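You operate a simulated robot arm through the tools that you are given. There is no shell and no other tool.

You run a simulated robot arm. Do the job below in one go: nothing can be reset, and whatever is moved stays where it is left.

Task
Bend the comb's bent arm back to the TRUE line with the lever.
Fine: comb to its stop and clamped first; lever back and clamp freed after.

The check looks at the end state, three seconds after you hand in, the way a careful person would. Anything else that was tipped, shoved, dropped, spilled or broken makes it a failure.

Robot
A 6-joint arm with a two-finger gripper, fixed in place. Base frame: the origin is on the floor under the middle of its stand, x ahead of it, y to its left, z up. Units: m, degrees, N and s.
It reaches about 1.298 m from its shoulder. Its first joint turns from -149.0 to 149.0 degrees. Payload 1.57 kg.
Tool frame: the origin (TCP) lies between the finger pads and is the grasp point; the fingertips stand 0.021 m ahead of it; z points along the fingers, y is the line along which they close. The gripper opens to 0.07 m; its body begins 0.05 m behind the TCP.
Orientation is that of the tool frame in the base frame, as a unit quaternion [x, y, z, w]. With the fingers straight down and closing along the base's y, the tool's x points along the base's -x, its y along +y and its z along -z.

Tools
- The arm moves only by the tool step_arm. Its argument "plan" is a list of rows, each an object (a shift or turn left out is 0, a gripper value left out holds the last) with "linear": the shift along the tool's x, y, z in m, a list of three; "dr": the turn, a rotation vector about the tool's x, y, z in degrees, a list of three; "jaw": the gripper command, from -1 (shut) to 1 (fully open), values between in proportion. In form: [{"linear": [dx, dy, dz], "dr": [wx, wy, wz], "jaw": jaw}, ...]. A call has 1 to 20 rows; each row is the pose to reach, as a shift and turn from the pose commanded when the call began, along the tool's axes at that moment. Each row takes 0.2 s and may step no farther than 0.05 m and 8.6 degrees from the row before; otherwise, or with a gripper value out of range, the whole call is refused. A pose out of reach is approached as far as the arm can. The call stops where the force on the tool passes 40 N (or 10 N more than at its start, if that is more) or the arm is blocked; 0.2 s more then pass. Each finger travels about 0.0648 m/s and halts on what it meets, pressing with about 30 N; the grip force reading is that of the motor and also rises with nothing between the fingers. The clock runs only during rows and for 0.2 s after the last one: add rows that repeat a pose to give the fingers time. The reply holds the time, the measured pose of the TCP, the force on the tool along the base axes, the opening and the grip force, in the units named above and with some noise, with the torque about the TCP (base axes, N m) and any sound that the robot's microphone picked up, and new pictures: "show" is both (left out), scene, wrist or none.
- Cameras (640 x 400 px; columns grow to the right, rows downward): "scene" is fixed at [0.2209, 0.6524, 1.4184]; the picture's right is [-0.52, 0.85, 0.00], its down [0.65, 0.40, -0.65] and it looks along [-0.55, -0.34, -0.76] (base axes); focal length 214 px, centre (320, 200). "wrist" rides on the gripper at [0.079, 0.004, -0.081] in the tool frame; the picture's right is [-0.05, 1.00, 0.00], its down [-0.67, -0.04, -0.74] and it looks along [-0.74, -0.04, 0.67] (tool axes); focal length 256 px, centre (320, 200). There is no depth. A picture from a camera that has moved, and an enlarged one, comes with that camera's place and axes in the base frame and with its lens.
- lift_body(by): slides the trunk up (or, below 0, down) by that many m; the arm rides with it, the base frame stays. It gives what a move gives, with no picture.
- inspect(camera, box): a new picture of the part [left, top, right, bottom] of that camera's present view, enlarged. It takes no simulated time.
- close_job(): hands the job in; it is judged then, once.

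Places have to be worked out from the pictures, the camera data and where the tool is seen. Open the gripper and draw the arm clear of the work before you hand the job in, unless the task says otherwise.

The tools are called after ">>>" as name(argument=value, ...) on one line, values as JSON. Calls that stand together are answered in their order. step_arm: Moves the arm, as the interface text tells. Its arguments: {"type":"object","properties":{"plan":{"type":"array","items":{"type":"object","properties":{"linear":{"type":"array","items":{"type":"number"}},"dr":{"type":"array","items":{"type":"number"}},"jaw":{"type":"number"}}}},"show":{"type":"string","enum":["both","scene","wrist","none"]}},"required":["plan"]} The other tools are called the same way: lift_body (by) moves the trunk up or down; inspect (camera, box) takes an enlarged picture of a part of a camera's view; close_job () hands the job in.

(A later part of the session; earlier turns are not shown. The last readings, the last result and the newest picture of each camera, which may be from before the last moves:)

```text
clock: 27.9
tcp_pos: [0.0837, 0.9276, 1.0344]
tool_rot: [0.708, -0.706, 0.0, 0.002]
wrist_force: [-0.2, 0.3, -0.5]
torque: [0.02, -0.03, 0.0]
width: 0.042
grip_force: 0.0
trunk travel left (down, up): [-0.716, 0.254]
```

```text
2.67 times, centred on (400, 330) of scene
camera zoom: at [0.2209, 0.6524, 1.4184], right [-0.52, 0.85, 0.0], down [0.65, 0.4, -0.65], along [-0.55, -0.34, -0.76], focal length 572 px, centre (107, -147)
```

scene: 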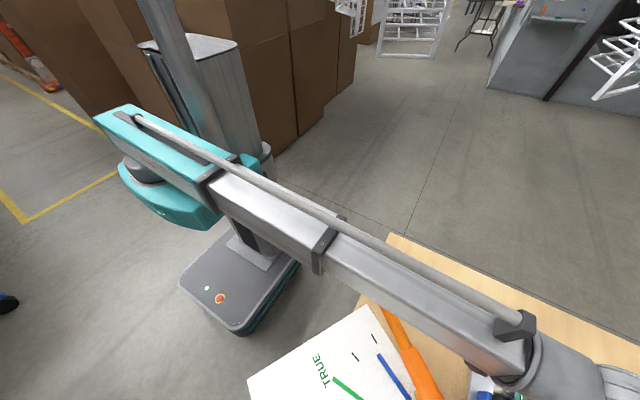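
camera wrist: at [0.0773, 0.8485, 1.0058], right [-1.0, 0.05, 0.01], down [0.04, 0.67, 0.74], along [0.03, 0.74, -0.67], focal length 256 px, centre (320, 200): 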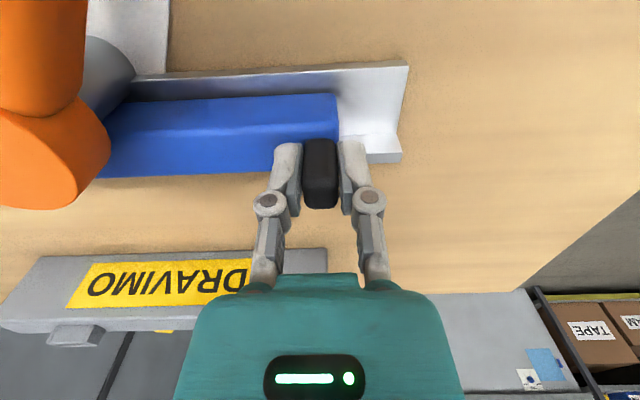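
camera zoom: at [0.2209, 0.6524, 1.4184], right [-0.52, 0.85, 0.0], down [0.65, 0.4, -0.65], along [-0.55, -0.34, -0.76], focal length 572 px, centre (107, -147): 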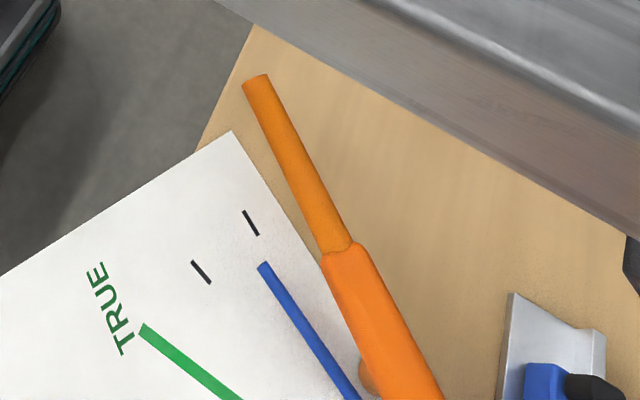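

The comb is against the stop block as far as this view shows, and the bent arm stays at the post's pivot. I'll check the stop contact, then move to the red clamp lever.

>>> inspect(camera="wrist", box=[0, 0, 120, 130])

>>> step_arm(plan=[{"linear": [0.03, -0.04, 0], "jaw": 1}, {"linear": [0.06, -0.08, 0]}, {"linear": [0.09, -0.12, 0]}, {"linear": [0.12, -0.16, 0]}, {"linear": [0.15, -0.2, 0]}, {"linear": [0.17, -0.24, 0]}, {"linear": [0.17, -0.28, 0]}, {"linear": [0.17, -0.32, 0]}], show="both")

```text
3.08 times, centred on (60, 65) of wrist
camera zoom: at [0.0801, 0.8484, 1.1157], right [-1.0, 0.05, 0.0], down [0.04, 0.67, 0.74], along [0.04, 0.74, -0.67], focal length 788 px, centre (1120, 615)
```

zoom: 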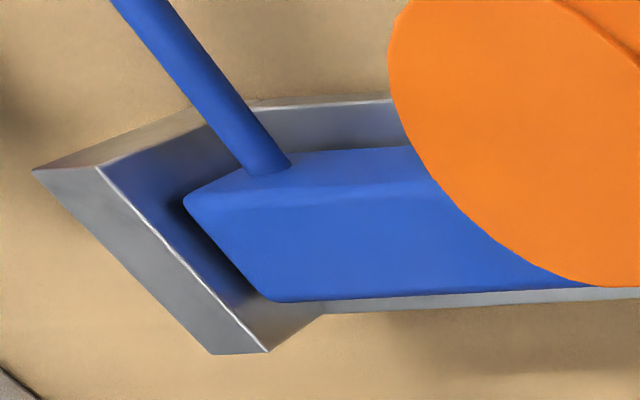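

```text
clock: 29.7
tcp_pos: [0.4041, 0.7608, 1.0353]
tool_rot: [0.707, -0.707, 0.0, 0.003]
wrist_force: [0.8, 0.6, 0.0]
torque: [0.0, 0.01, 0.01]
width: 0.0703
grip_force: 0.0
trunk travel left (down, up): [-0.716, 0.254]
camera wrist: at [0.4013, 0.6804, 1.1157], right [-1.0, 0.05, 0.0], down [0.04, 0.67, 0.74], along [0.04, 0.74, -0.67], focal length 256 px, centre (320, 200)
```

scene: 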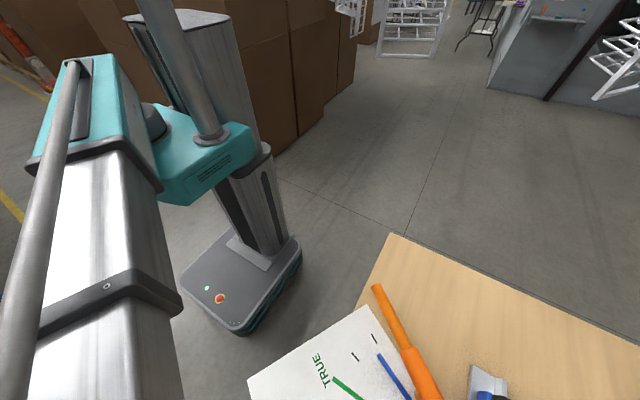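
wrist: 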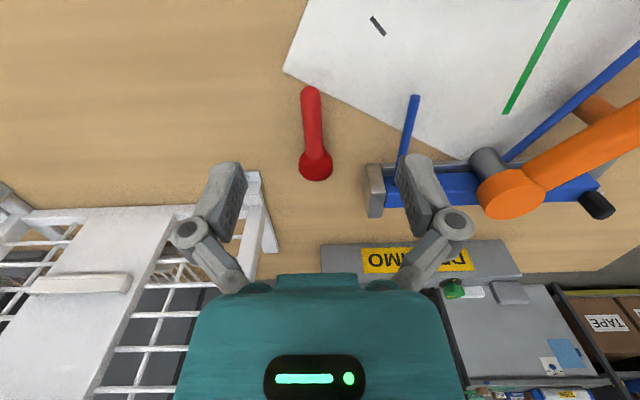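

>>> inspect(camera="wrist", box=[280, 70, 440, 230])

>>> inspect(camera="wrist", box=[355, 150, 425, 225])

>>> inspect(camera="wrist", box=[280, 80, 350, 190])

```text
2.50 times, centred on (360, 150) of wrist
camera zoom: at [0.4013, 0.6804, 1.1157], right [-1.0, 0.05, 0.0], down [0.04, 0.67, 0.74], along [0.04, 0.74, -0.67], focal length 640 px, centre (220, 325)
```

zoom: 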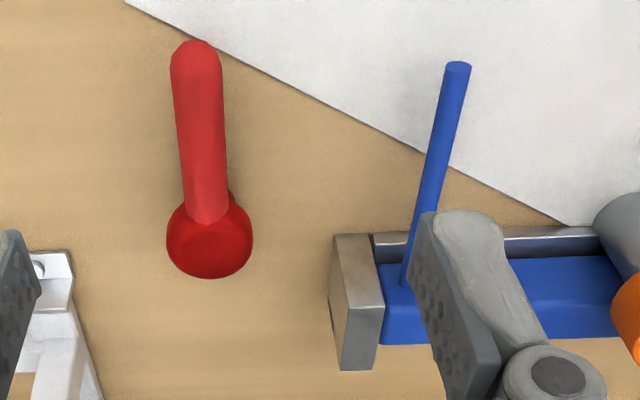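

```text
5.33 times, centred on (390, 188) of wrist
camera zoom: at [0.4013, 0.6804, 1.1157], right [-1.0, 0.05, 0.0], down [0.04, 0.67, 0.74], along [0.04, 0.74, -0.67], focal length 1365 px, centre (-53, 267)
```

zoom: 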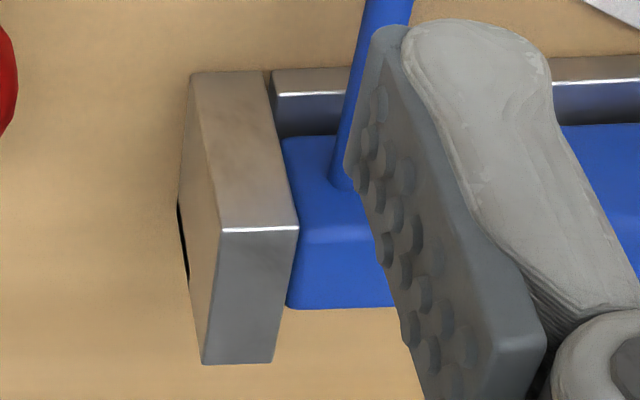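

```text
3.64 times, centred on (315, 135) of wrist
camera zoom: at [0.4013, 0.6804, 1.1157], right [-1.0, 0.05, 0.0], down [0.04, 0.67, 0.74], along [0.04, 0.74, -0.67], focal length 931 px, centre (338, 436)
```

zoom: 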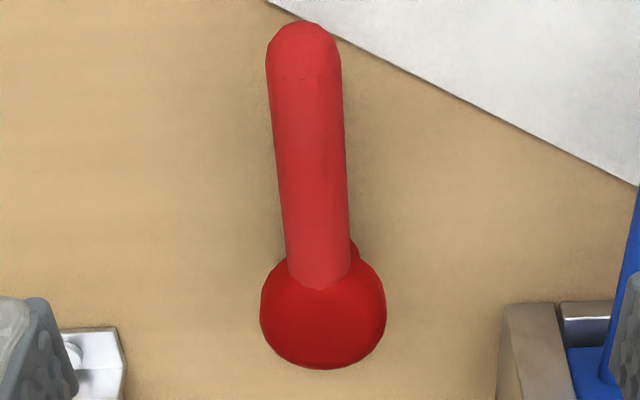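

The comb's end is flush with the stop block. The red lever's hub is near (0.417, 0.888) with the handle toward -y at z about 0.87; I'll try pushing it clockwise (toward the comb) with closed fingers. First I'll position on its +x side and lower.

>>> step_arm(plan=[{"linear": [-0.02, -0.03, 0], "jaw": -1}, {"linear": [-0.04, -0.055, 0], "jaw": -1}, {"linear": [-0.052, -0.063, 0], "jaw": -1}, {"linear": [-0.052, -0.063, 0], "jaw": -1}, {"linear": [-0.052, -0.063, 0], "jaw": -1}], show="none")

>>> lift_body(by=-0.12)

>>> inspect(camera="wrist", box=[0, 0, 640, 400])

```text
clock: 30.9
tcp_pos: [0.4667, 0.81, 1.0344]
tool_rot: [0.708, -0.706, 0.0, 0.003]
wrist_force: [-0.1, -0.1, -0.3]
torque: [0.02, 0.0, 0.0]
width: 0.0
grip_force: 28.2
out of reach, approached as far as the arm can: row 1
trunk travel left (down, up): [-0.716, 0.254]
```

```text
clock: 32.4
tcp_pos: [0.4668, 0.8108, 0.9135]
tool_rot: [0.708, -0.706, -0.001, 0.003]
wrist_force: [-0.3, 0.1, -0.1]
torque: [0.02, -0.02, 0.0]
width: 0.0
grip_force: 28.6
trunk travel left (down, up): [-0.596, 0.374]
```

```text
1.00 times, centred on (320, 200) of wrist (not enlarged: the box is as wide or as high as the picture)
camera zoom: at [0.4639, 0.7308, 0.9959], right [-1.0, 0.05, 0.0], down [0.04, 0.67, 0.74], along [0.04, 0.74, -0.67], focal length 256 px, centre (320, 200)
```

zoom: 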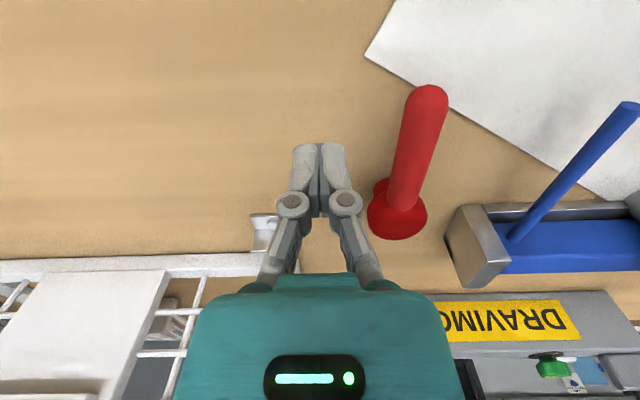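

Clear of the handle with the fingers closed. I'll lower 3.2 cm more so the fingertips are at handle height.

>>> lift_body(by=-0.032)

>>> inspect(camera="wrist", box=[200, 40, 520, 260])

```text
clock: 33.2
tcp_pos: [0.4667, 0.8107, 0.8824]
tool_rot: [0.708, -0.706, 0.0, 0.002]
wrist_force: [0.9, 0.0, 0.1]
torque: [0.0, 0.01, -0.04]
width: 0.0
grip_force: 28.4
trunk travel left (down, up): [-0.564, 0.406]
```

```text
1.82 times, centred on (360, 150) of wrist
camera zoom: at [0.4639, 0.7308, 0.9639], right [-1.0, 0.05, 0.0], down [0.04, 0.67, 0.74], along [0.04, 0.74, -0.67], focal length 465 px, centre (247, 291)
```

zoom: 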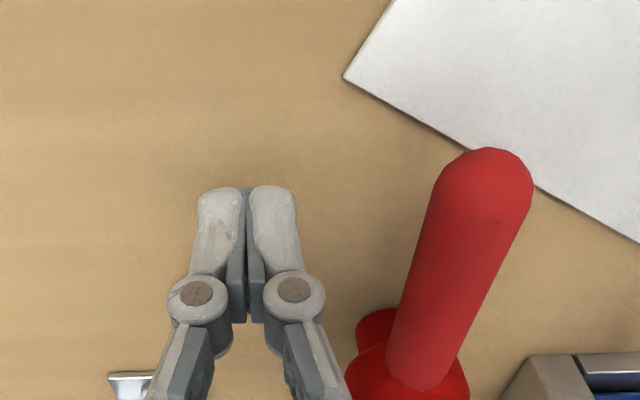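

The fingertips are beside the handle (handle at x about 0.416, its end at y about 0.787, top about z 0.88). I'll push toward -x along an arc about the hub, about 30 degrees first.

>>> step_arm(plan=[{"linear": [0.0, 0.015, 0], "jaw": -1}, {"linear": [0.0, 0.028, 0]}, {"linear": [0.0021, 0.0378, 0]}, {"linear": [0.0031, 0.0482, 0]}, {"linear": [0.0025, 0.0585, 0]}, {"linear": [0.0006, 0.0686, 0]}], show="wrist")

```text
clock: 34.6
tcp_pos: [0.3995, 0.8084, 0.8827]
tool_rot: [0.708, -0.707, 0.0, 0.002]
wrist_force: [0.6, 0.4, -0.2]
torque: [-0.02, 0.03, 0.0]
width: 0.0001
grip_force: 28.6
trunk travel left (down, up): [-0.564, 0.406]
camera wrist: at [0.3947, 0.7286, 0.9638], right [-1.0, 0.05, 0.0], down [0.04, 0.67, 0.74], along [0.04, 0.74, -0.67], focal length 256 px, centre (320, 200)
```

wrist: 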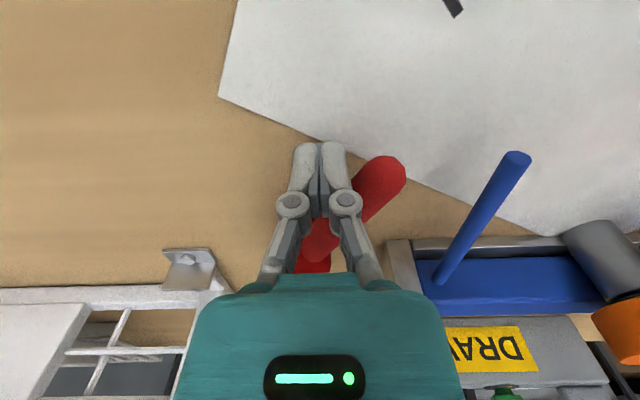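

The handle turns freely (under 1 N) and has swung about 40 degrees. I'll continue the arc in the same direction.

>>> step_arm(plan=[{"linear": [-0.0034, 0.0098, 0], "jaw": -1}, {"linear": [-0.0081, 0.0192, 0]}, {"linear": [-0.014, 0.0277, 0]}, {"linear": [-0.021, 0.0353, 0]}], show="wrist")

```text
clock: 35.6
tcp_pos: [0.3638, 0.829, 0.8839]
tool_rot: [0.709, -0.706, -0.001, 0.003]
wrist_force: [0.5, -0.4, -0.6]
torque: [0.06, -0.02, 0.0]
width: 0.0
grip_force: 29.3
trunk travel left (down, up): [-0.564, 0.406]
camera wrist: at [0.36, 0.7501, 0.9638], right [-1.0, 0.05, 0.0], down [0.04, 0.67, 0.74], along [0.03, 0.74, -0.67], focal length 256 px, centre (320, 200)
```

wrist: 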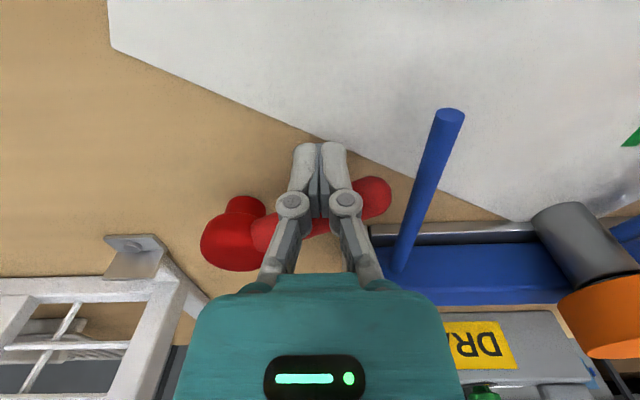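

The handle is about 70 degrees round, now pointing mostly at the comb, still nearly force-free. I'll continue in smaller steps, watching for a limit or click.

>>> step_arm(plan=[{"linear": [-0.0052, 0.0044, 0], "jaw": -1}, {"linear": [-0.0103, 0.008, 0]}, {"linear": [-0.0157, 0.0112, 0]}], show="wrist")

```text
clock: 36.4
tcp_pos: [0.3529, 0.8446, 0.882]
tool_rot: [0.708, -0.707, 0.0, 0.002]
wrist_force: [1.7, -1.1, -0.5]
torque: [-0.03, 0.01, -0.04]
width: 0.0
grip_force: 28.5
trunk travel left (down, up): [-0.564, 0.406]
camera wrist: at [0.3492, 0.7655, 0.9638], right [-1.0, 0.05, 0.0], down [0.04, 0.67, 0.74], along [0.04, 0.74, -0.67], focal length 256 px, centre (320, 200)
```

wrist: 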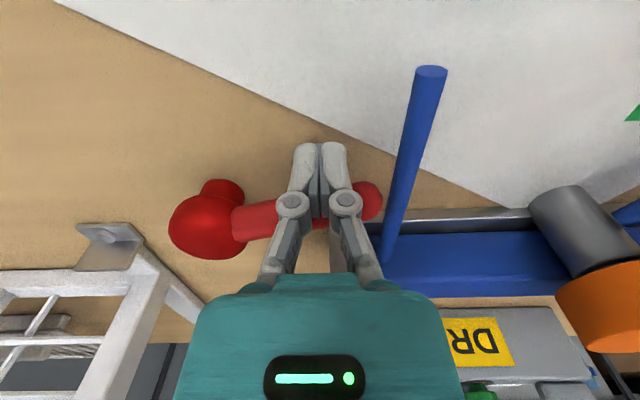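

>>> inspect(camera="wrist", box=[150, 130, 450, 280])

>>> step_arm(plan=[{"linear": [-0.003, 0.0014, 0], "jaw": -1}, {"linear": [-0.006, 0.0026, 0]}, {"linear": [-0.006, 0.0026, 0]}], show="wrist")

```text
2.13 times, centred on (300, 205) of wrist
camera zoom: at [0.3492, 0.7655, 0.9638], right [-1.0, 0.05, 0.0], down [0.04, 0.67, 0.74], along [0.04, 0.74, -0.67], focal length 546 px, centre (363, 189)
```

zoom: 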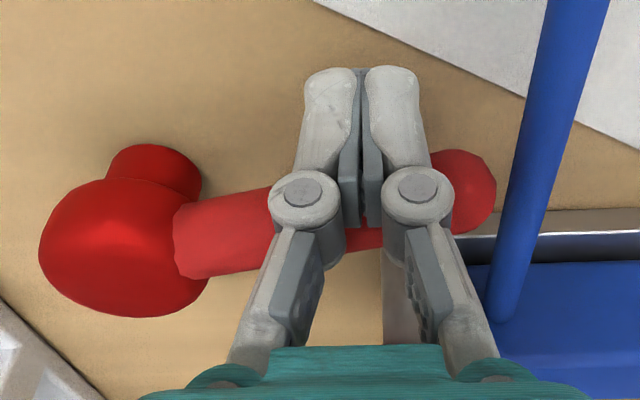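

```text
clock: 37.2
tcp_pos: [0.3485, 0.8509, 0.882]
tool_rot: [0.707, -0.707, 0.001, 0.003]
wrist_force: [0.8, -1.8, 0.2]
torque: [-0.01, -0.01, 0.02]
width: 0.0
grip_force: 29.3
trunk travel left (down, up): [-0.564, 0.406]
camera wrist: at [0.3458, 0.772, 0.9638], right [-1.0, 0.05, 0.0], down [0.04, 0.67, 0.74], along [0.04, 0.74, -0.67], focal length 256 px, centre (320, 200)
```

wrist: 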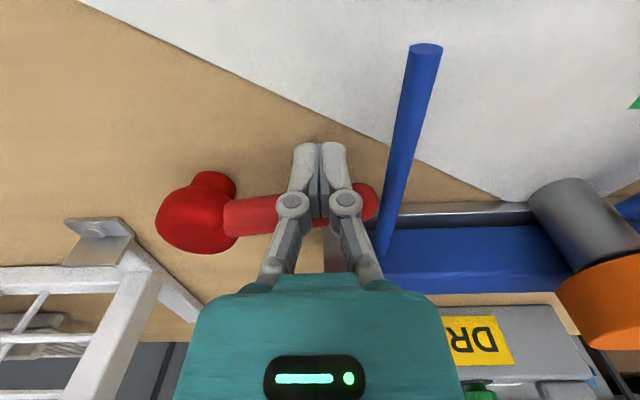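

Resistance is rising slightly (about 2 N). I'll continue a few millimetres at a time toward +y to find the end of its travel.

>>> step_arm(plan=[{"linear": [-0.003, 0.0008, 0], "jaw": -1}, {"linear": [-0.006, 0.0014, 0]}, {"linear": [-0.009, 0.0018, 0]}, {"linear": [-0.009, 0.0018, 0]}], show="wrist")

```text
clock: 38.2
tcp_pos: [0.3478, 0.8607, 0.8816]
tool_rot: [0.708, -0.706, 0.0, 0.002]
wrist_force: [-0.5, -0.6, 0.4]
torque: [0.05, -0.01, 0.0]
width: 0.0
grip_force: 28.8
trunk travel left (down, up): [-0.564, 0.406]
camera wrist: at [0.3451, 0.7825, 0.9638], right [-1.0, 0.05, 0.0], down [0.04, 0.67, 0.74], along [0.04, 0.74, -0.67], focal length 256 px, centre (320, 200)
```

wrist: 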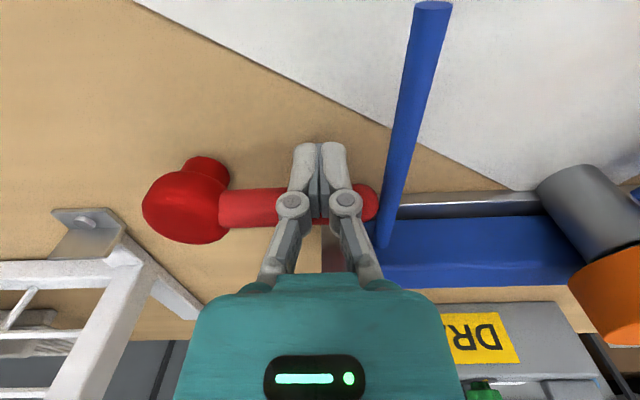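

The handle is now at about 90 degrees, pointing at the comb and clear of the straight arm, still with no force. I'll push a little further to find the end stop.

>>> step_arm(plan=[{"linear": [-0.002, 0.0, 0], "jaw": -1}, {"linear": [-0.004, 0.0, 0]}, {"linear": [-0.006, 0.0, 0]}, {"linear": [-0.006, 0.0, 0]}], show="wrist")

```text
clock: 39.3
tcp_pos: [0.3477, 0.8627, 0.883]
tool_rot: [0.707, -0.707, 0.002, 0.006]
wrist_force: [0.0, -5.3, -2.1]
torque: [-0.02, -0.05, -0.02]
width: 0.0059
grip_force: 28.0
trunk travel left (down, up): [-0.564, 0.406]
stopped in row 4: the force on the tool passed its limit at 41 N (the readings are from after the stop); the commanded pose is now the measured one
camera wrist: at [0.3447, 0.7841, 0.965], right [-1.0, 0.05, 0.0], down [0.04, 0.68, 0.74], along [0.04, 0.74, -0.68], focal length 256 px, centre (320, 200)
```

wrist: 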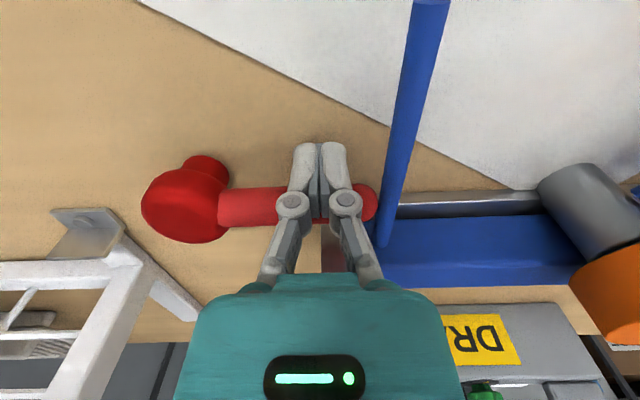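

A hard end of travel was met at about 90 degrees (41 N), and the handle is clear of the stop block, so that is the clamp's limit. I'll back off in -y, then raise clear and look.

>>> step_arm(plan=[{"linear": [0.01, 0.0, 0], "jaw": -1}, {"linear": [0.03, 0.0, 0]}], show="none")

>>> lift_body(by=0.16)

>>> inspect(camera="wrist", box=[0, 0, 640, 400])

>>> inspect(camera="wrist", box=[200, 60, 440, 220])

```text
clock: 39.9
tcp_pos: [0.3509, 0.8346, 0.8815]
tool_rot: [0.708, -0.706, 0.002, 0.005]
wrist_force: [0.1, 0.1, 0.8]
torque: [-0.05, 0.01, -0.03]
width: 0.0002
grip_force: 28.7
trunk travel left (down, up): [-0.564, 0.406]
```

```text
clock: 41.8
tcp_pos: [0.3503, 0.8347, 1.0424]
tool_rot: [0.708, -0.706, 0.003, 0.007]
wrist_force: [-0.6, -0.3, 0.6]
torque: [-0.02, 0.01, -0.01]
width: 0.0
grip_force: 28.8
trunk travel left (down, up): [-0.724, 0.246]
```

```text
1.00 times, centred on (320, 200) of wrist (not enlarged: the box is as wide or as high as the picture)
camera zoom: at [0.3464, 0.7561, 1.1243], right [-1.0, 0.05, 0.0], down [0.04, 0.67, 0.74], along [0.04, 0.74, -0.68], focal length 256 px, centre (320, 200)
```

zoom: 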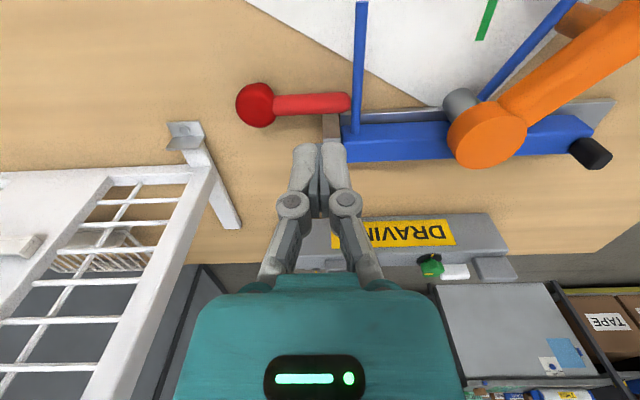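

```text
2.50 times, centred on (320, 140) of wrist
camera zoom: at [0.3464, 0.7561, 1.1243], right [-1.0, 0.05, 0.0], down [0.04, 0.67, 0.74], along [0.04, 0.74, -0.68], focal length 640 px, centre (320, 350)
```

zoom: 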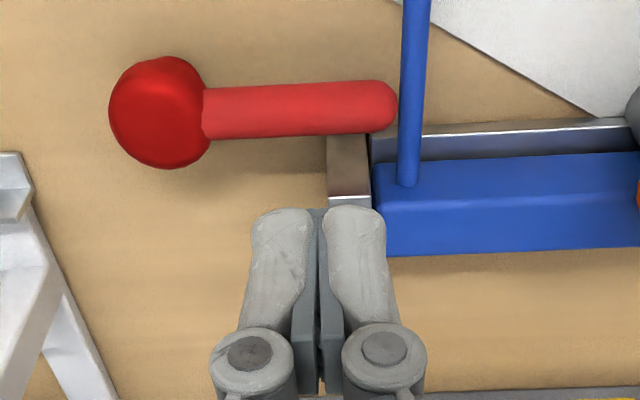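

The clamp handle now points at the comb and the comb is still flush at the stop. Next is the lever: its tip is at about (0.014, 0.67, 0.91) and the pivot is at (0.20, 0.898). I'll move above its thin grip, jaw open and turned to close across it.

>>> step_arm(plan=[{"linear": [0.0146, 0.0321, 0], "dr": [0, 0, 3.92], "jaw": 1}, {"linear": [0.0292, 0.0642, 0], "dr": [0, 0, 7.84]}, {"linear": [0.0438, 0.0963, 0], "dr": [0, 0, 11.76]}, {"linear": [0.0584, 0.1284, 0], "dr": [0, 0, 15.68]}, {"linear": [0.073, 0.1605, 0], "dr": [0, 0, 19.6]}, {"linear": [0.0876, 0.1926, 0], "dr": [0, 0, 23.52]}, {"linear": [0.1022, 0.2247, 0], "dr": [0, 0, 27.44]}, {"linear": [0.1168, 0.2568, 0], "dr": [0, 0, 31.36]}, {"linear": [0.1314, 0.2889, 0], "dr": [0, 0, 35.28]}, {"linear": [0.146, 0.321, 0], "dr": [0, 0, 39.2]}, {"linear": [0.146, 0.321, 0], "dr": [0, 0, 39.2]}], show="both")

```text
clock: 44.1
tcp_pos: [0.0279, 0.6849, 1.0427]
tool_rot: [-0.429, 0.903, -0.004, -0.004]
wrist_force: [-0.1, 0.1, -0.1]
torque: [-0.01, -0.01, 0.0]
width: 0.0699
grip_force: 0.0
out of reach, approached as far as the arm can: row 7, 8, 9, 10, 11
trunk travel left (down, up): [-0.724, 0.246]
camera wrist: at [-0.0249, 0.627, 1.1244], right [-0.74, 0.67, 0.0], down [0.45, 0.5, 0.74], along [0.5, 0.54, -0.68], focal length 256 px, centre (320, 200)
```

scene: 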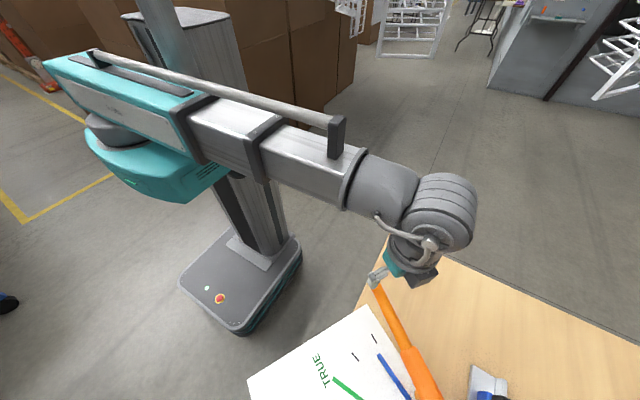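
wrist: 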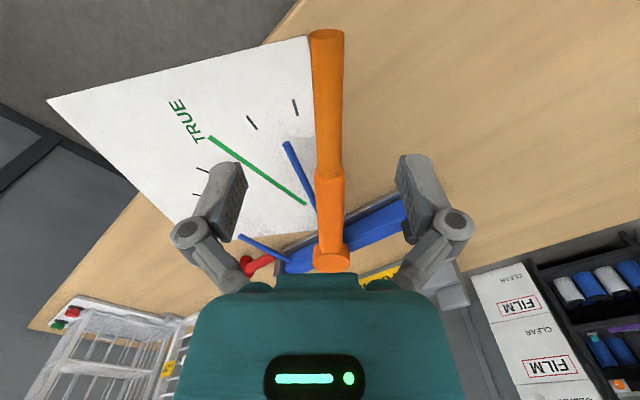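

The lever lies lengthwise along the view, centred between the fingers; its thin grip runs about 12 cm and is 27 mm thick. I'll lower the trunk to straddle it.

>>> lift_body(by=-0.08)

>>> inspect(camera="wrist", box=[0, 0, 640, 400])

```text
clock: 45.3
tcp_pos: [0.0282, 0.6855, 0.962]
tool_rot: [-0.429, 0.903, -0.005, -0.004]
wrist_force: [-0.6, -0.6, 0.0]
torque: [0.02, 0.01, 0.0]
width: 0.0701
grip_force: 0.0
trunk travel left (down, up): [-0.644, 0.326]
```

```text
1.00 times, centred on (320, 200) of wrist (not enlarged: the box is as wide or as high as the picture)
camera zoom: at [-0.0244, 0.6269, 1.0445], right [-0.74, 0.67, 0.0], down [0.45, 0.5, 0.74], along [0.5, 0.54, -0.68], focal length 256 px, centre (320, 200)
```

zoom: 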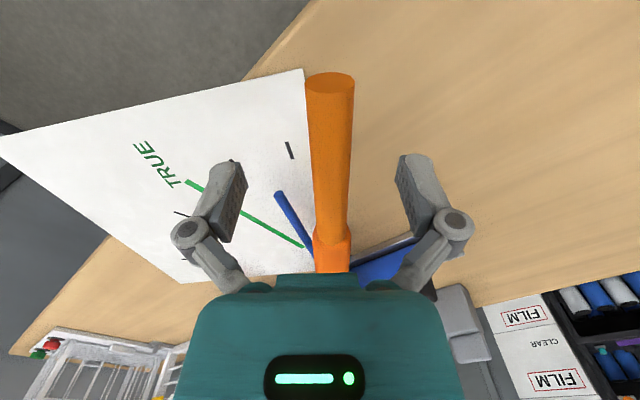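

The lever's axis is at z about 0.913, and it sits about 5.5 mm to the image right. I'll shift sideways and lower 5 cm.

>>> step_arm(plan=[{"linear": [0.0, 0.0055, 0], "jaw": 1}, {"linear": [0.0, 0.0055, 0], "jaw": 1}], show="none")

>>> lift_body(by=-0.05)

>>> inspect(camera="wrist", box=[0, 0, 640, 400])

```text
clock: 45.9
tcp_pos: [0.0234, 0.6888, 0.9635]
tool_rot: [-0.43, 0.903, -0.004, -0.004]
wrist_force: [0.5, -0.4, -0.2]
torque: [0.02, 0.0, 0.01]
width: 0.0703
grip_force: 0.0
trunk travel left (down, up): [-0.644, 0.326]
```

```text
clock: 46.8
tcp_pos: [0.0231, 0.6878, 0.913]
tool_rot: [-0.43, 0.903, -0.004, -0.004]
wrist_force: [-0.8, -0.4, -0.1]
torque: [0.03, 0.06, -0.04]
width: 0.0698
grip_force: 0.2
trunk travel left (down, up): [-0.594, 0.376]
```

```text
1.00 times, centred on (320, 200) of wrist (not enlarged: the box is as wide or as high as the picture)
camera zoom: at [-0.029, 0.6305, 0.9944], right [-0.74, 0.67, 0.0], down [0.45, 0.5, 0.74], along [0.5, 0.54, -0.68], focal length 256 px, centre (320, 200)
```

zoom: 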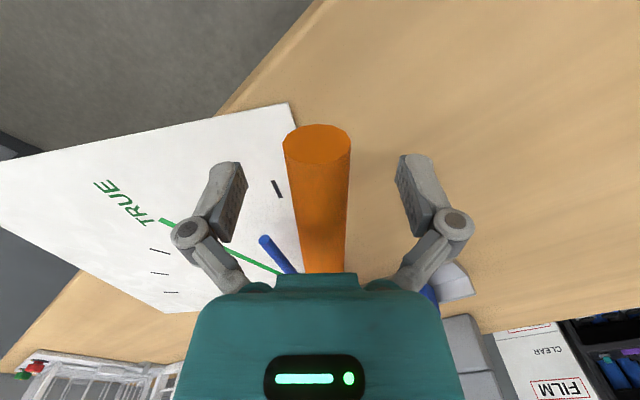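

The lever is centred between the fingers. I'll close on it and note this pose as the lever's home position.

>>> step_arm(plan=[{"linear": [0.0, 0.0, 0], "jaw": -1}, {"linear": [0.0, 0.0, 0], "jaw": -1}, {"linear": [0.0, 0.0, 0], "jaw": -1}, {"linear": [0.0, 0.0, 0], "jaw": -1}], show="both")

```text
clock: 47.8
tcp_pos: [0.0238, 0.6884, 0.9124]
tool_rot: [-0.43, 0.903, -0.004, -0.004]
wrist_force: [2.9, 2.5, 12.6]
torque: [-0.09, 0.05, -0.37]
width: 0.0239
grip_force: 32.2
trunk travel left (down, up): [-0.594, 0.376]
camera wrist: at [-0.0286, 0.6302, 0.9949], right [-0.74, 0.67, 0.0], down [0.45, 0.5, 0.74], along [0.5, 0.54, -0.67], focal length 256 px, centre (320, 200)
```

scene: 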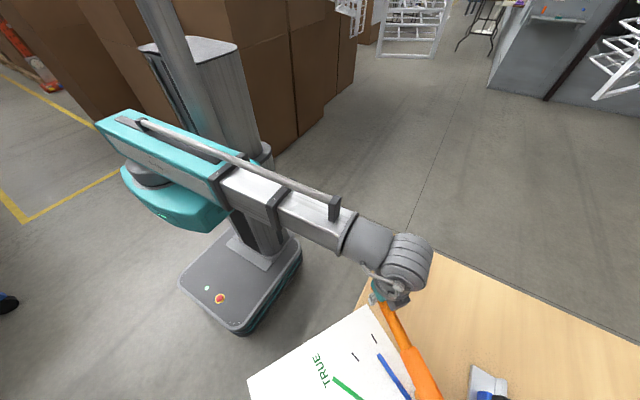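
wrist: 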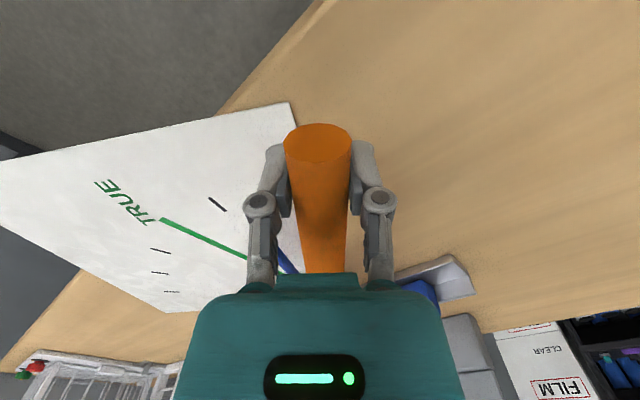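

Gripped (24 mm) with about 12 N upward bias; I'll relieve it with a 2 mm trunk rise.

>>> lift_body(by=0.002)

>>> step_arm(plan=[{"linear": [0.0, 0.0, 0], "jaw": -1}], show="none")

```text
clock: 48.4
tcp_pos: [0.0241, 0.6897, 0.9138]
tool_rot: [-0.43, 0.903, -0.005, -0.004]
wrist_force: [1.9, -10.2, -30.3]
torque: [0.48, -0.3, -0.33]
width: 0.0239
grip_force: 32.2
trunk travel left (down, up): [-0.596, 0.374]
```

```text
clock: 48.8
tcp_pos: [0.024, 0.6887, 0.9128]
tool_rot: [-0.43, 0.903, -0.006, -0.005]
wrist_force: [2.9, -14.0, -32.7]
torque: [0.04, 0.1, -0.4]
width: 0.0239
grip_force: 31.8
trunk travel left (down, up): [-0.596, 0.374]
```

>>> lift_body(by=-0.0013)

>>> step_arm(plan=[{"linear": [0.0, 0.0, 0], "jaw": -1}], show="none")

```text
clock: 49.3
tcp_pos: [0.0236, 0.6881, 0.9137]
tool_rot: [-0.429, 0.903, -0.004, -0.004]
wrist_force: [3.6, -8.4, -8.8]
torque: [-0.71, 0.63, -0.29]
width: 0.0237
grip_force: 32.4
trunk travel left (down, up): [-0.594, 0.376]
```

```text
clock: 49.7
tcp_pos: [0.0237, 0.6881, 0.9136]
tool_rot: [-0.429, 0.903, -0.003, -0.003]
wrist_force: [3.5, -6.9, -2.3]
torque: [-0.63, 0.56, -0.32]
width: 0.0237
grip_force: 32.0
trunk travel left (down, up): [-0.594, 0.376]
```

Forces are now small. To avoid fighting the pivot I'll cage the lever (open the jaw to about 30 mm) and swing it 8 degrees counter-clockwise about the pivot, up to the point where the peg should meet the arm.

>>> step_arm(plan=[{"linear": [0.0, 0.0, 0], "jaw": -0.143}, {"linear": [0.0, 0.0, 0], "jaw": -0.143}, {"linear": [-0.0002, -0.0096, 0], "dr": [0, 0, -2]}, {"linear": [-0.0007, -0.0191, 0], "dr": [0, 0, -4]}, {"linear": [-0.0015, -0.0286, 0], "dr": [0, 0, -6]}, {"linear": [-0.0027, -0.0381, 0], "dr": [0, 0, -8]}], show="both")

```text
clock: 51.1
tcp_pos: [0.0555, 0.6671, 0.9125]
tool_rot: [-0.492, 0.871, -0.004, -0.005]
wrist_force: [-3.2, 1.1, -0.8]
torque: [-0.03, 0.04, -0.01]
width: 0.0328
grip_force: 1.2
trunk travel left (down, up): [-0.594, 0.376]
camera wrist: at [0.0116, 0.6019, 0.9951], right [-0.83, 0.56, 0.0], down [0.38, 0.56, 0.74], along [0.41, 0.61, -0.68], focal length 256 px, centre (320, 200)
```

scene: 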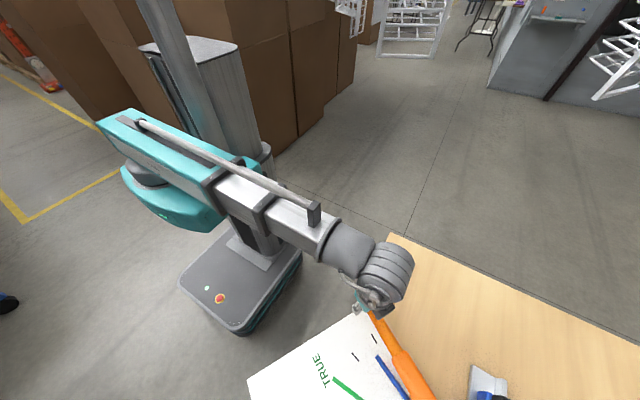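
wrist: 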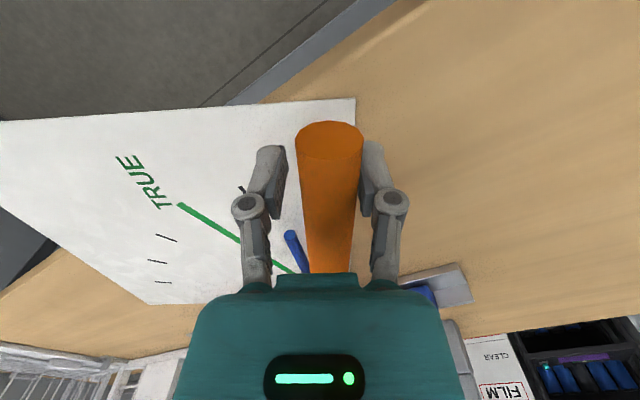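

The lever swings easily (3 N). I'll enlarge the scene to check whether the arm has moved yet.

>>> inspect(camera="scene", box=[300, 320, 460, 400])

```text
4.00 times, centred on (380, 360) of scene
camera zoom: at [0.2209, 0.6524, 1.4184], right [-0.52, 0.85, 0.0], down [0.65, 0.4, -0.65], along [-0.55, -0.34, -0.76], focal length 858 px, centre (80, -440)
```

zoom: 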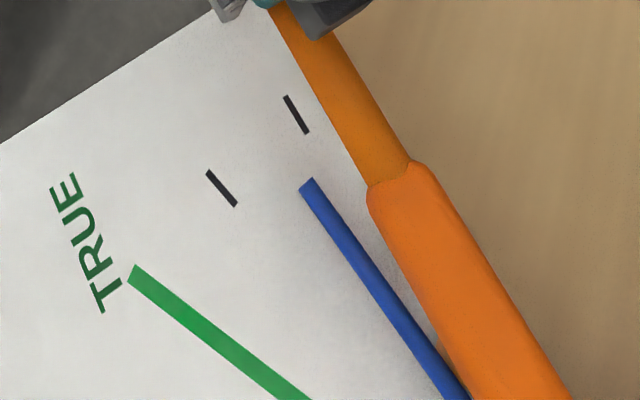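

The peg has just met the arm (arm at about 24 degrees). I'll swing a further 10 degrees, watching the force.

>>> step_arm(plan=[{"linear": [-0.0002, -0.0095, 0], "dr": [0, 0, -2]}, {"linear": [-0.0007, -0.019, 0], "dr": [0, 0, -4]}, {"linear": [-0.0015, -0.0285, 0], "dr": [0, 0, -6]}, {"linear": [-0.0027, -0.038, 0], "dr": [0, 0, -8]}, {"linear": [-0.0041, -0.0474, 0], "dr": [0, 0, -10]}], show="scene")

>>> inspect(camera="scene", box=[300, 320, 460, 400])

```text
clock: 52.3
tcp_pos: [0.0977, 0.6455, 0.9135]
tool_rot: [-0.566, 0.825, -0.004, -0.005]
wrist_force: [-1.8, 2.3, 1.7]
torque: [0.0, 0.01, -0.01]
width: 0.0323
grip_force: 1.9
trunk travel left (down, up): [-0.594, 0.376]
```

scene: 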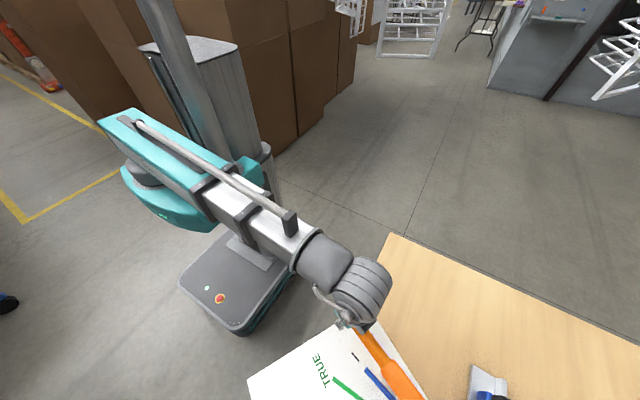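

```text
4.00 times, centred on (380, 360) of scene
camera zoom: at [0.2209, 0.6524, 1.4184], right [-0.52, 0.85, 0.0], down [0.65, 0.4, -0.65], along [-0.55, -0.34, -0.76], focal length 858 px, centre (80, -440)
```

zoom: 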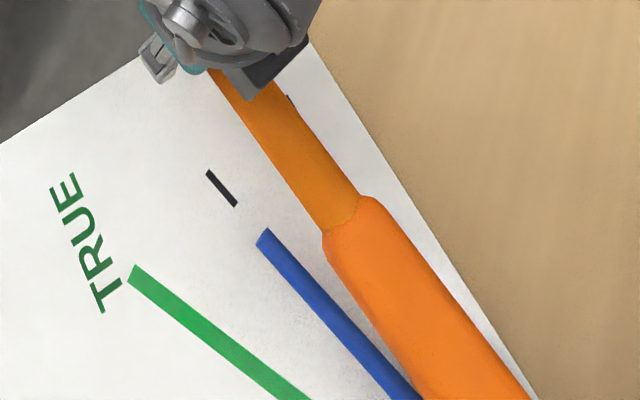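

The arm follows easily: now about 14 degrees off TRUE at lever about 23 degrees. I'll back the lever off about 8 degrees to measure the springback.

>>> step_arm(plan=[{"linear": [-0.0002, 0.0095, 0], "dr": [0, 0, 2]}, {"linear": [-0.0007, 0.019, 0], "dr": [0, 0, 4]}, {"linear": [-0.0015, 0.0285, 0], "dr": [0, 0, 6]}, {"linear": [-0.0027, 0.038, 0], "dr": [0, 0, 8]}, {"linear": [-0.0027, 0.038, 0], "dr": [0, 0, 8]}], show="wrist")

>>> inspect(camera="scene", box=[300, 320, 460, 400])

```text
clock: 53.5
tcp_pos: [0.0631, 0.6619, 0.913]
tool_rot: [-0.507, 0.862, -0.004, -0.004]
wrist_force: [1.4, 0.0, -0.7]
torque: [0.0, 0.01, 0.0]
width: 0.0298
grip_force: 0.1
trunk travel left (down, up): [-0.594, 0.376]
camera wrist: at [0.0206, 0.5959, 0.9952], right [-0.85, 0.53, 0.0], down [0.36, 0.57, 0.74], along [0.39, 0.62, -0.68], focal length 256 px, centre (320, 200)
```

wrist: 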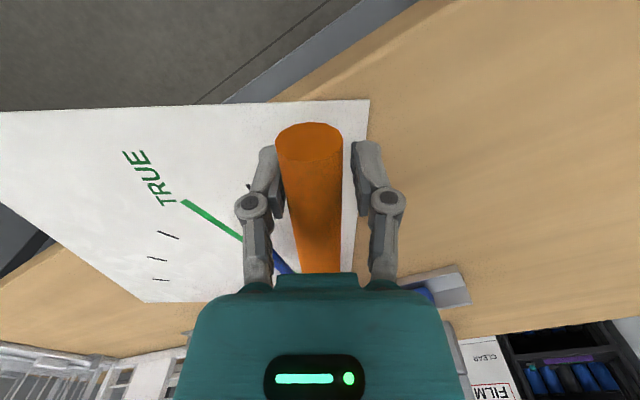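

```text
4.00 times, centred on (380, 360) of scene
camera zoom: at [0.2209, 0.6524, 1.4184], right [-0.52, 0.85, 0.0], down [0.65, 0.4, -0.65], along [-0.55, -0.34, -0.76], focal length 858 px, centre (80, -440)
```

zoom: 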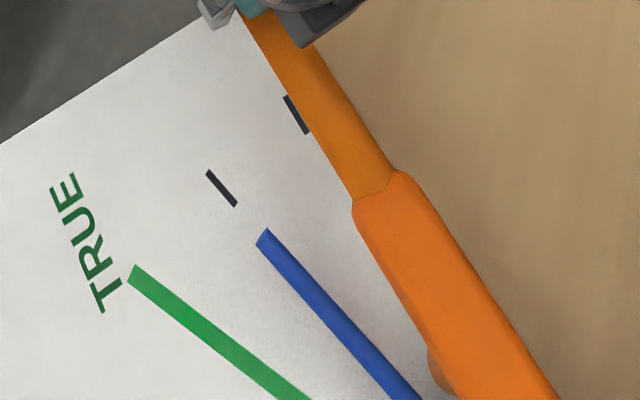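

The arm stayed where it was pushed, with no visible springback. I'll now swing the lever to bring the arm to about 3 degrees short of TRUE.

>>> step_arm(plan=[{"linear": [-0.0004, -0.0143, 0], "dr": [0, 0, -3]}, {"linear": [-0.0015, -0.0285, 0], "dr": [0, 0, -6]}, {"linear": [-0.0034, -0.0427, 0], "dr": [0, 0, -9]}, {"linear": [-0.006, -0.0568, 0], "dr": [0, 0, -12]}, {"linear": [-0.0093, -0.0707, 0], "dr": [0, 0, -15]}, {"linear": [-0.0119, -0.0798, 0], "dr": [0, 0, -17]}, {"linear": [-0.0149, -0.0889, 0], "dr": [0, 0, -19]}, {"linear": [-0.0149, -0.0889, 0], "dr": [0, 0, -19]}], show="wrist")

>>> inspect(camera="scene", box=[280, 320, 440, 400])

```text
clock: 55.3
tcp_pos: [0.1477, 0.629, 0.9126]
tool_rot: [-0.642, 0.767, -0.003, -0.006]
wrist_force: [-2.4, 1.2, 0.1]
torque: [-0.01, -0.02, -0.03]
width: 0.0319
grip_force: 1.2
trunk travel left (down, up): [-0.594, 0.376]
camera wrist: at [0.1314, 0.5538, 0.9952], right [-0.97, 0.23, 0.0], down [0.15, 0.66, 0.74], along [0.17, 0.72, -0.68], focal length 256 px, centre (320, 200)
```

wrist: 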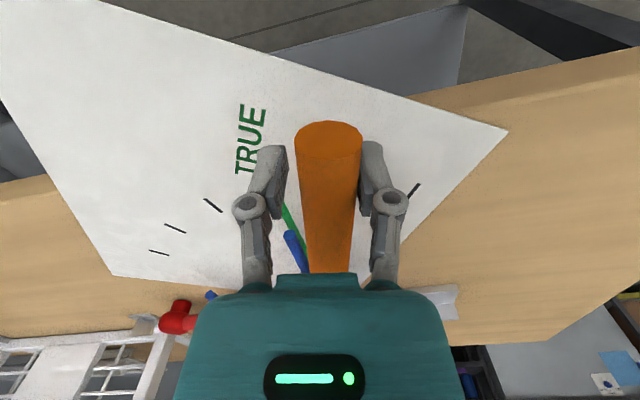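

```text
4.00 times, centred on (360, 360) of scene
camera zoom: at [0.2209, 0.6524, 1.4184], right [-0.52, 0.85, 0.0], down [0.65, 0.4, -0.65], along [-0.55, -0.34, -0.76], focal length 858 px, centre (160, -440)
```

zoom: 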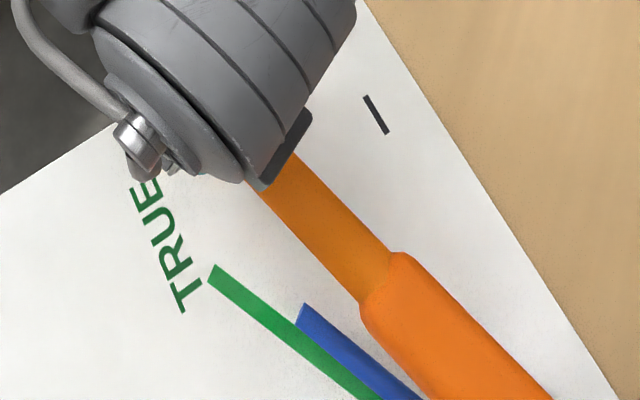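

The arm is now about 2 degrees short of TRUE. I'll back the lever off 8 degrees again and check whether it holds.

>>> step_arm(plan=[{"linear": [-0.0004, 0.0143, 0], "dr": [0, 0, 3]}, {"linear": [-0.0015, 0.0285, 0], "dr": [0, 0, 6]}, {"linear": [-0.0034, 0.0427, 0], "dr": [0, 0, 9]}, {"linear": [-0.006, 0.0568, 0], "dr": [0, 0, 12]}, {"linear": [-0.006, 0.0568, 0], "dr": [0, 0, 12]}, {"linear": [-0.006, 0.0568, 0], "dr": [0, 0, 12]}, {"linear": [-0.006, 0.0568, 0], "dr": [0, 0, 12]}], show="wrist")

>>> inspect(camera="scene", box=[280, 320, 440, 400])

```text
clock: 56.9
tcp_pos: [0.0943, 0.6486, 0.9131]
tool_rot: [-0.559, 0.829, -0.004, -0.005]
wrist_force: [-0.6, 0.5, 1.0]
torque: [-0.02, -0.02, 0.02]
width: 0.0301
grip_force: 0.0
trunk travel left (down, up): [-0.594, 0.376]
camera wrist: at [0.061, 0.5772, 0.9952], right [-0.91, 0.43, 0.0], down [0.29, 0.61, 0.74], along [0.31, 0.67, -0.68], focal length 256 px, centre (320, 200)
```

wrist: 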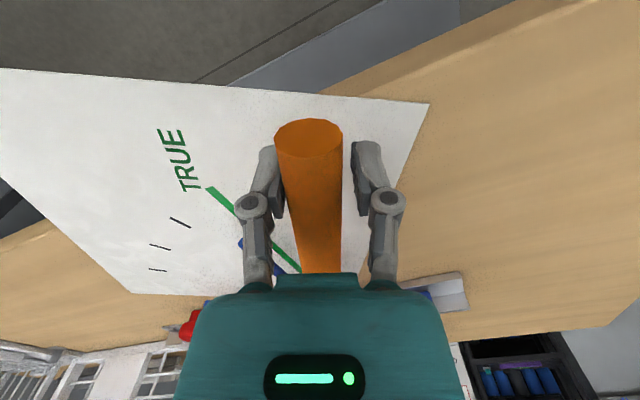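

```text
4.00 times, centred on (360, 360) of scene
camera zoom: at [0.2209, 0.6524, 1.4184], right [-0.52, 0.85, 0.0], down [0.65, 0.4, -0.65], along [-0.55, -0.34, -0.76], focal length 858 px, centre (160, -440)
```

zoom: 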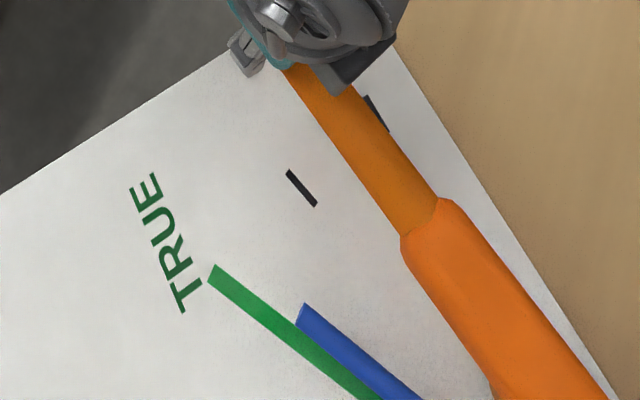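

It holds exactly. The tip is about 7 mm (2.2 degrees) short of TRUE, so I'll swing forward 14 degrees from here, 2 degrees beyond the earlier point, leaving a small margin.

>>> step_arm(plan=[{"linear": [-0.0007, -0.019, 0], "dr": [0, 0, -4]}, {"linear": [-0.0027, -0.038, 0], "dr": [0, 0, -8]}, {"linear": [-0.005, -0.0521, 0], "dr": [0, 0, -11]}, {"linear": [-0.006, -0.0568, 0], "dr": [0, 0, -12]}, {"linear": [-0.007, -0.0614, 0], "dr": [0, 0, -13]}, {"linear": [-0.0081, -0.066, 0], "dr": [0, 0, -14]}, {"linear": [-0.0081, -0.066, 0], "dr": [0, 0, -14]}], show="wrist")

>>> inspect(camera="scene", box=[280, 320, 440, 400])

```text
clock: 58.5
tcp_pos: [0.1578, 0.6311, 0.9134]
tool_rot: [-0.655, 0.755, -0.004, -0.004]
wrist_force: [-2.2, 1.6, 0.6]
torque: [-0.01, -0.04, -0.03]
width: 0.0317
grip_force: 1.3
trunk travel left (down, up): [-0.594, 0.376]
camera wrist: at [0.1431, 0.5542, 0.9952], right [-0.98, 0.19, 0.0], down [0.13, 0.66, 0.74], along [0.14, 0.72, -0.68], focal length 256 px, centre (320, 200)
```

wrist: 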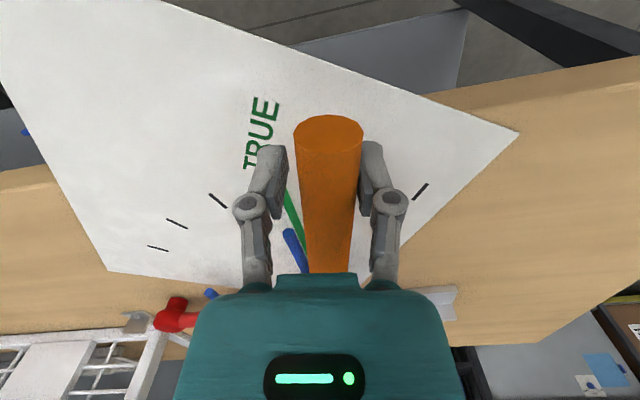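

```text
4.00 times, centred on (360, 360) of scene
camera zoom: at [0.2209, 0.6524, 1.4184], right [-0.52, 0.85, 0.0], down [0.65, 0.4, -0.65], along [-0.55, -0.34, -0.76], focal length 858 px, centre (160, -440)
```

zoom: 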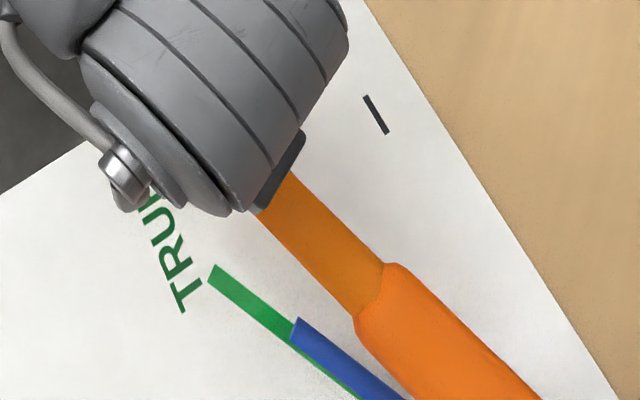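

The tip now reads x about 0.2014 against the TRUE line at 0.202, within about 0.2 degrees. I'll swing the lever back by 31 degrees to its home angle, still caged, to see the arm unobstructed.

>>> step_arm(plan=[{"linear": [-0.0007, 0.0191, 0], "dr": [0, 0, 4]}, {"linear": [-0.0027, 0.0381, 0], "dr": [0, 0, 8]}, {"linear": [-0.006, 0.057, 0], "dr": [0, 0, 12]}, {"linear": [-0.0106, 0.0755, 0], "dr": [0, 0, 16]}, {"linear": [-0.0165, 0.0937, 0], "dr": [0, 0, 20]}, {"linear": [-0.0237, 0.1114, 0], "dr": [0, 0, 24]}, {"linear": [-0.0321, 0.1286, 0], "dr": [0, 0, 28]}, {"linear": [-0.0391, 0.1411, 0], "dr": [0, 0, 31]}, {"linear": [-0.0391, 0.1411, 0], "dr": [0, 0, 31]}], show="both")

>>> inspect(camera="scene", box=[280, 280, 440, 400])

```text
clock: 60.5
tcp_pos: [0.0207, 0.6873, 0.9132]
tool_rot: [-0.429, 0.903, -0.004, -0.004]
wrist_force: [-0.4, 0.2, -0.3]
torque: [0.04, 0.01, 0.01]
width: 0.0301
grip_force: 0.0
trunk travel left (down, up): [-0.594, 0.376]
camera wrist: at [-0.0306, 0.6285, 0.9951], right [-0.74, 0.67, 0.0], down [0.45, 0.5, 0.74], along [0.5, 0.54, -0.68], focal length 256 px, centre (320, 200)
```

scene: 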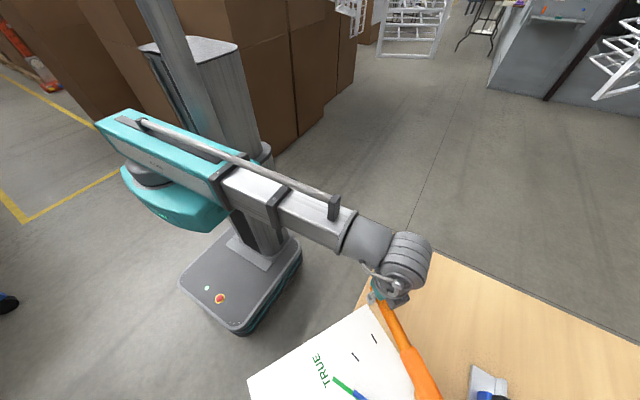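
wrist: 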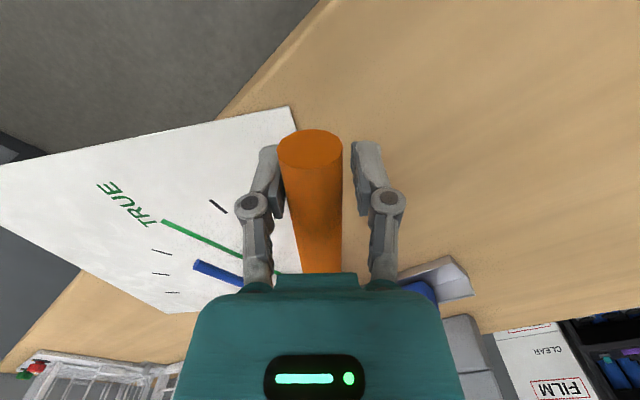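

```text
3.33 times, centred on (360, 340) of scene
camera zoom: at [0.2209, 0.6524, 1.4184], right [-0.52, 0.85, 0.0], down [0.65, 0.4, -0.65], along [-0.55, -0.34, -0.76], focal length 715 px, centre (187, -267)
```

zoom: 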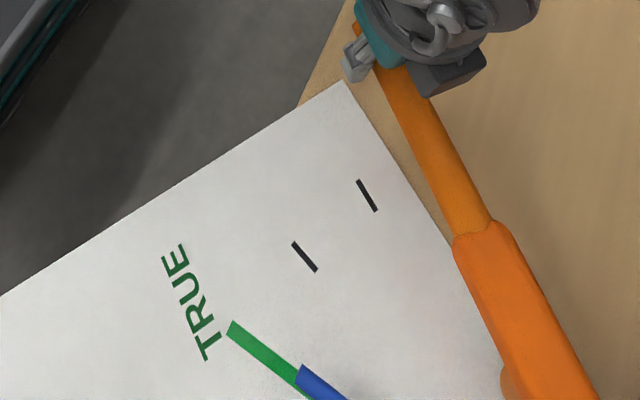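

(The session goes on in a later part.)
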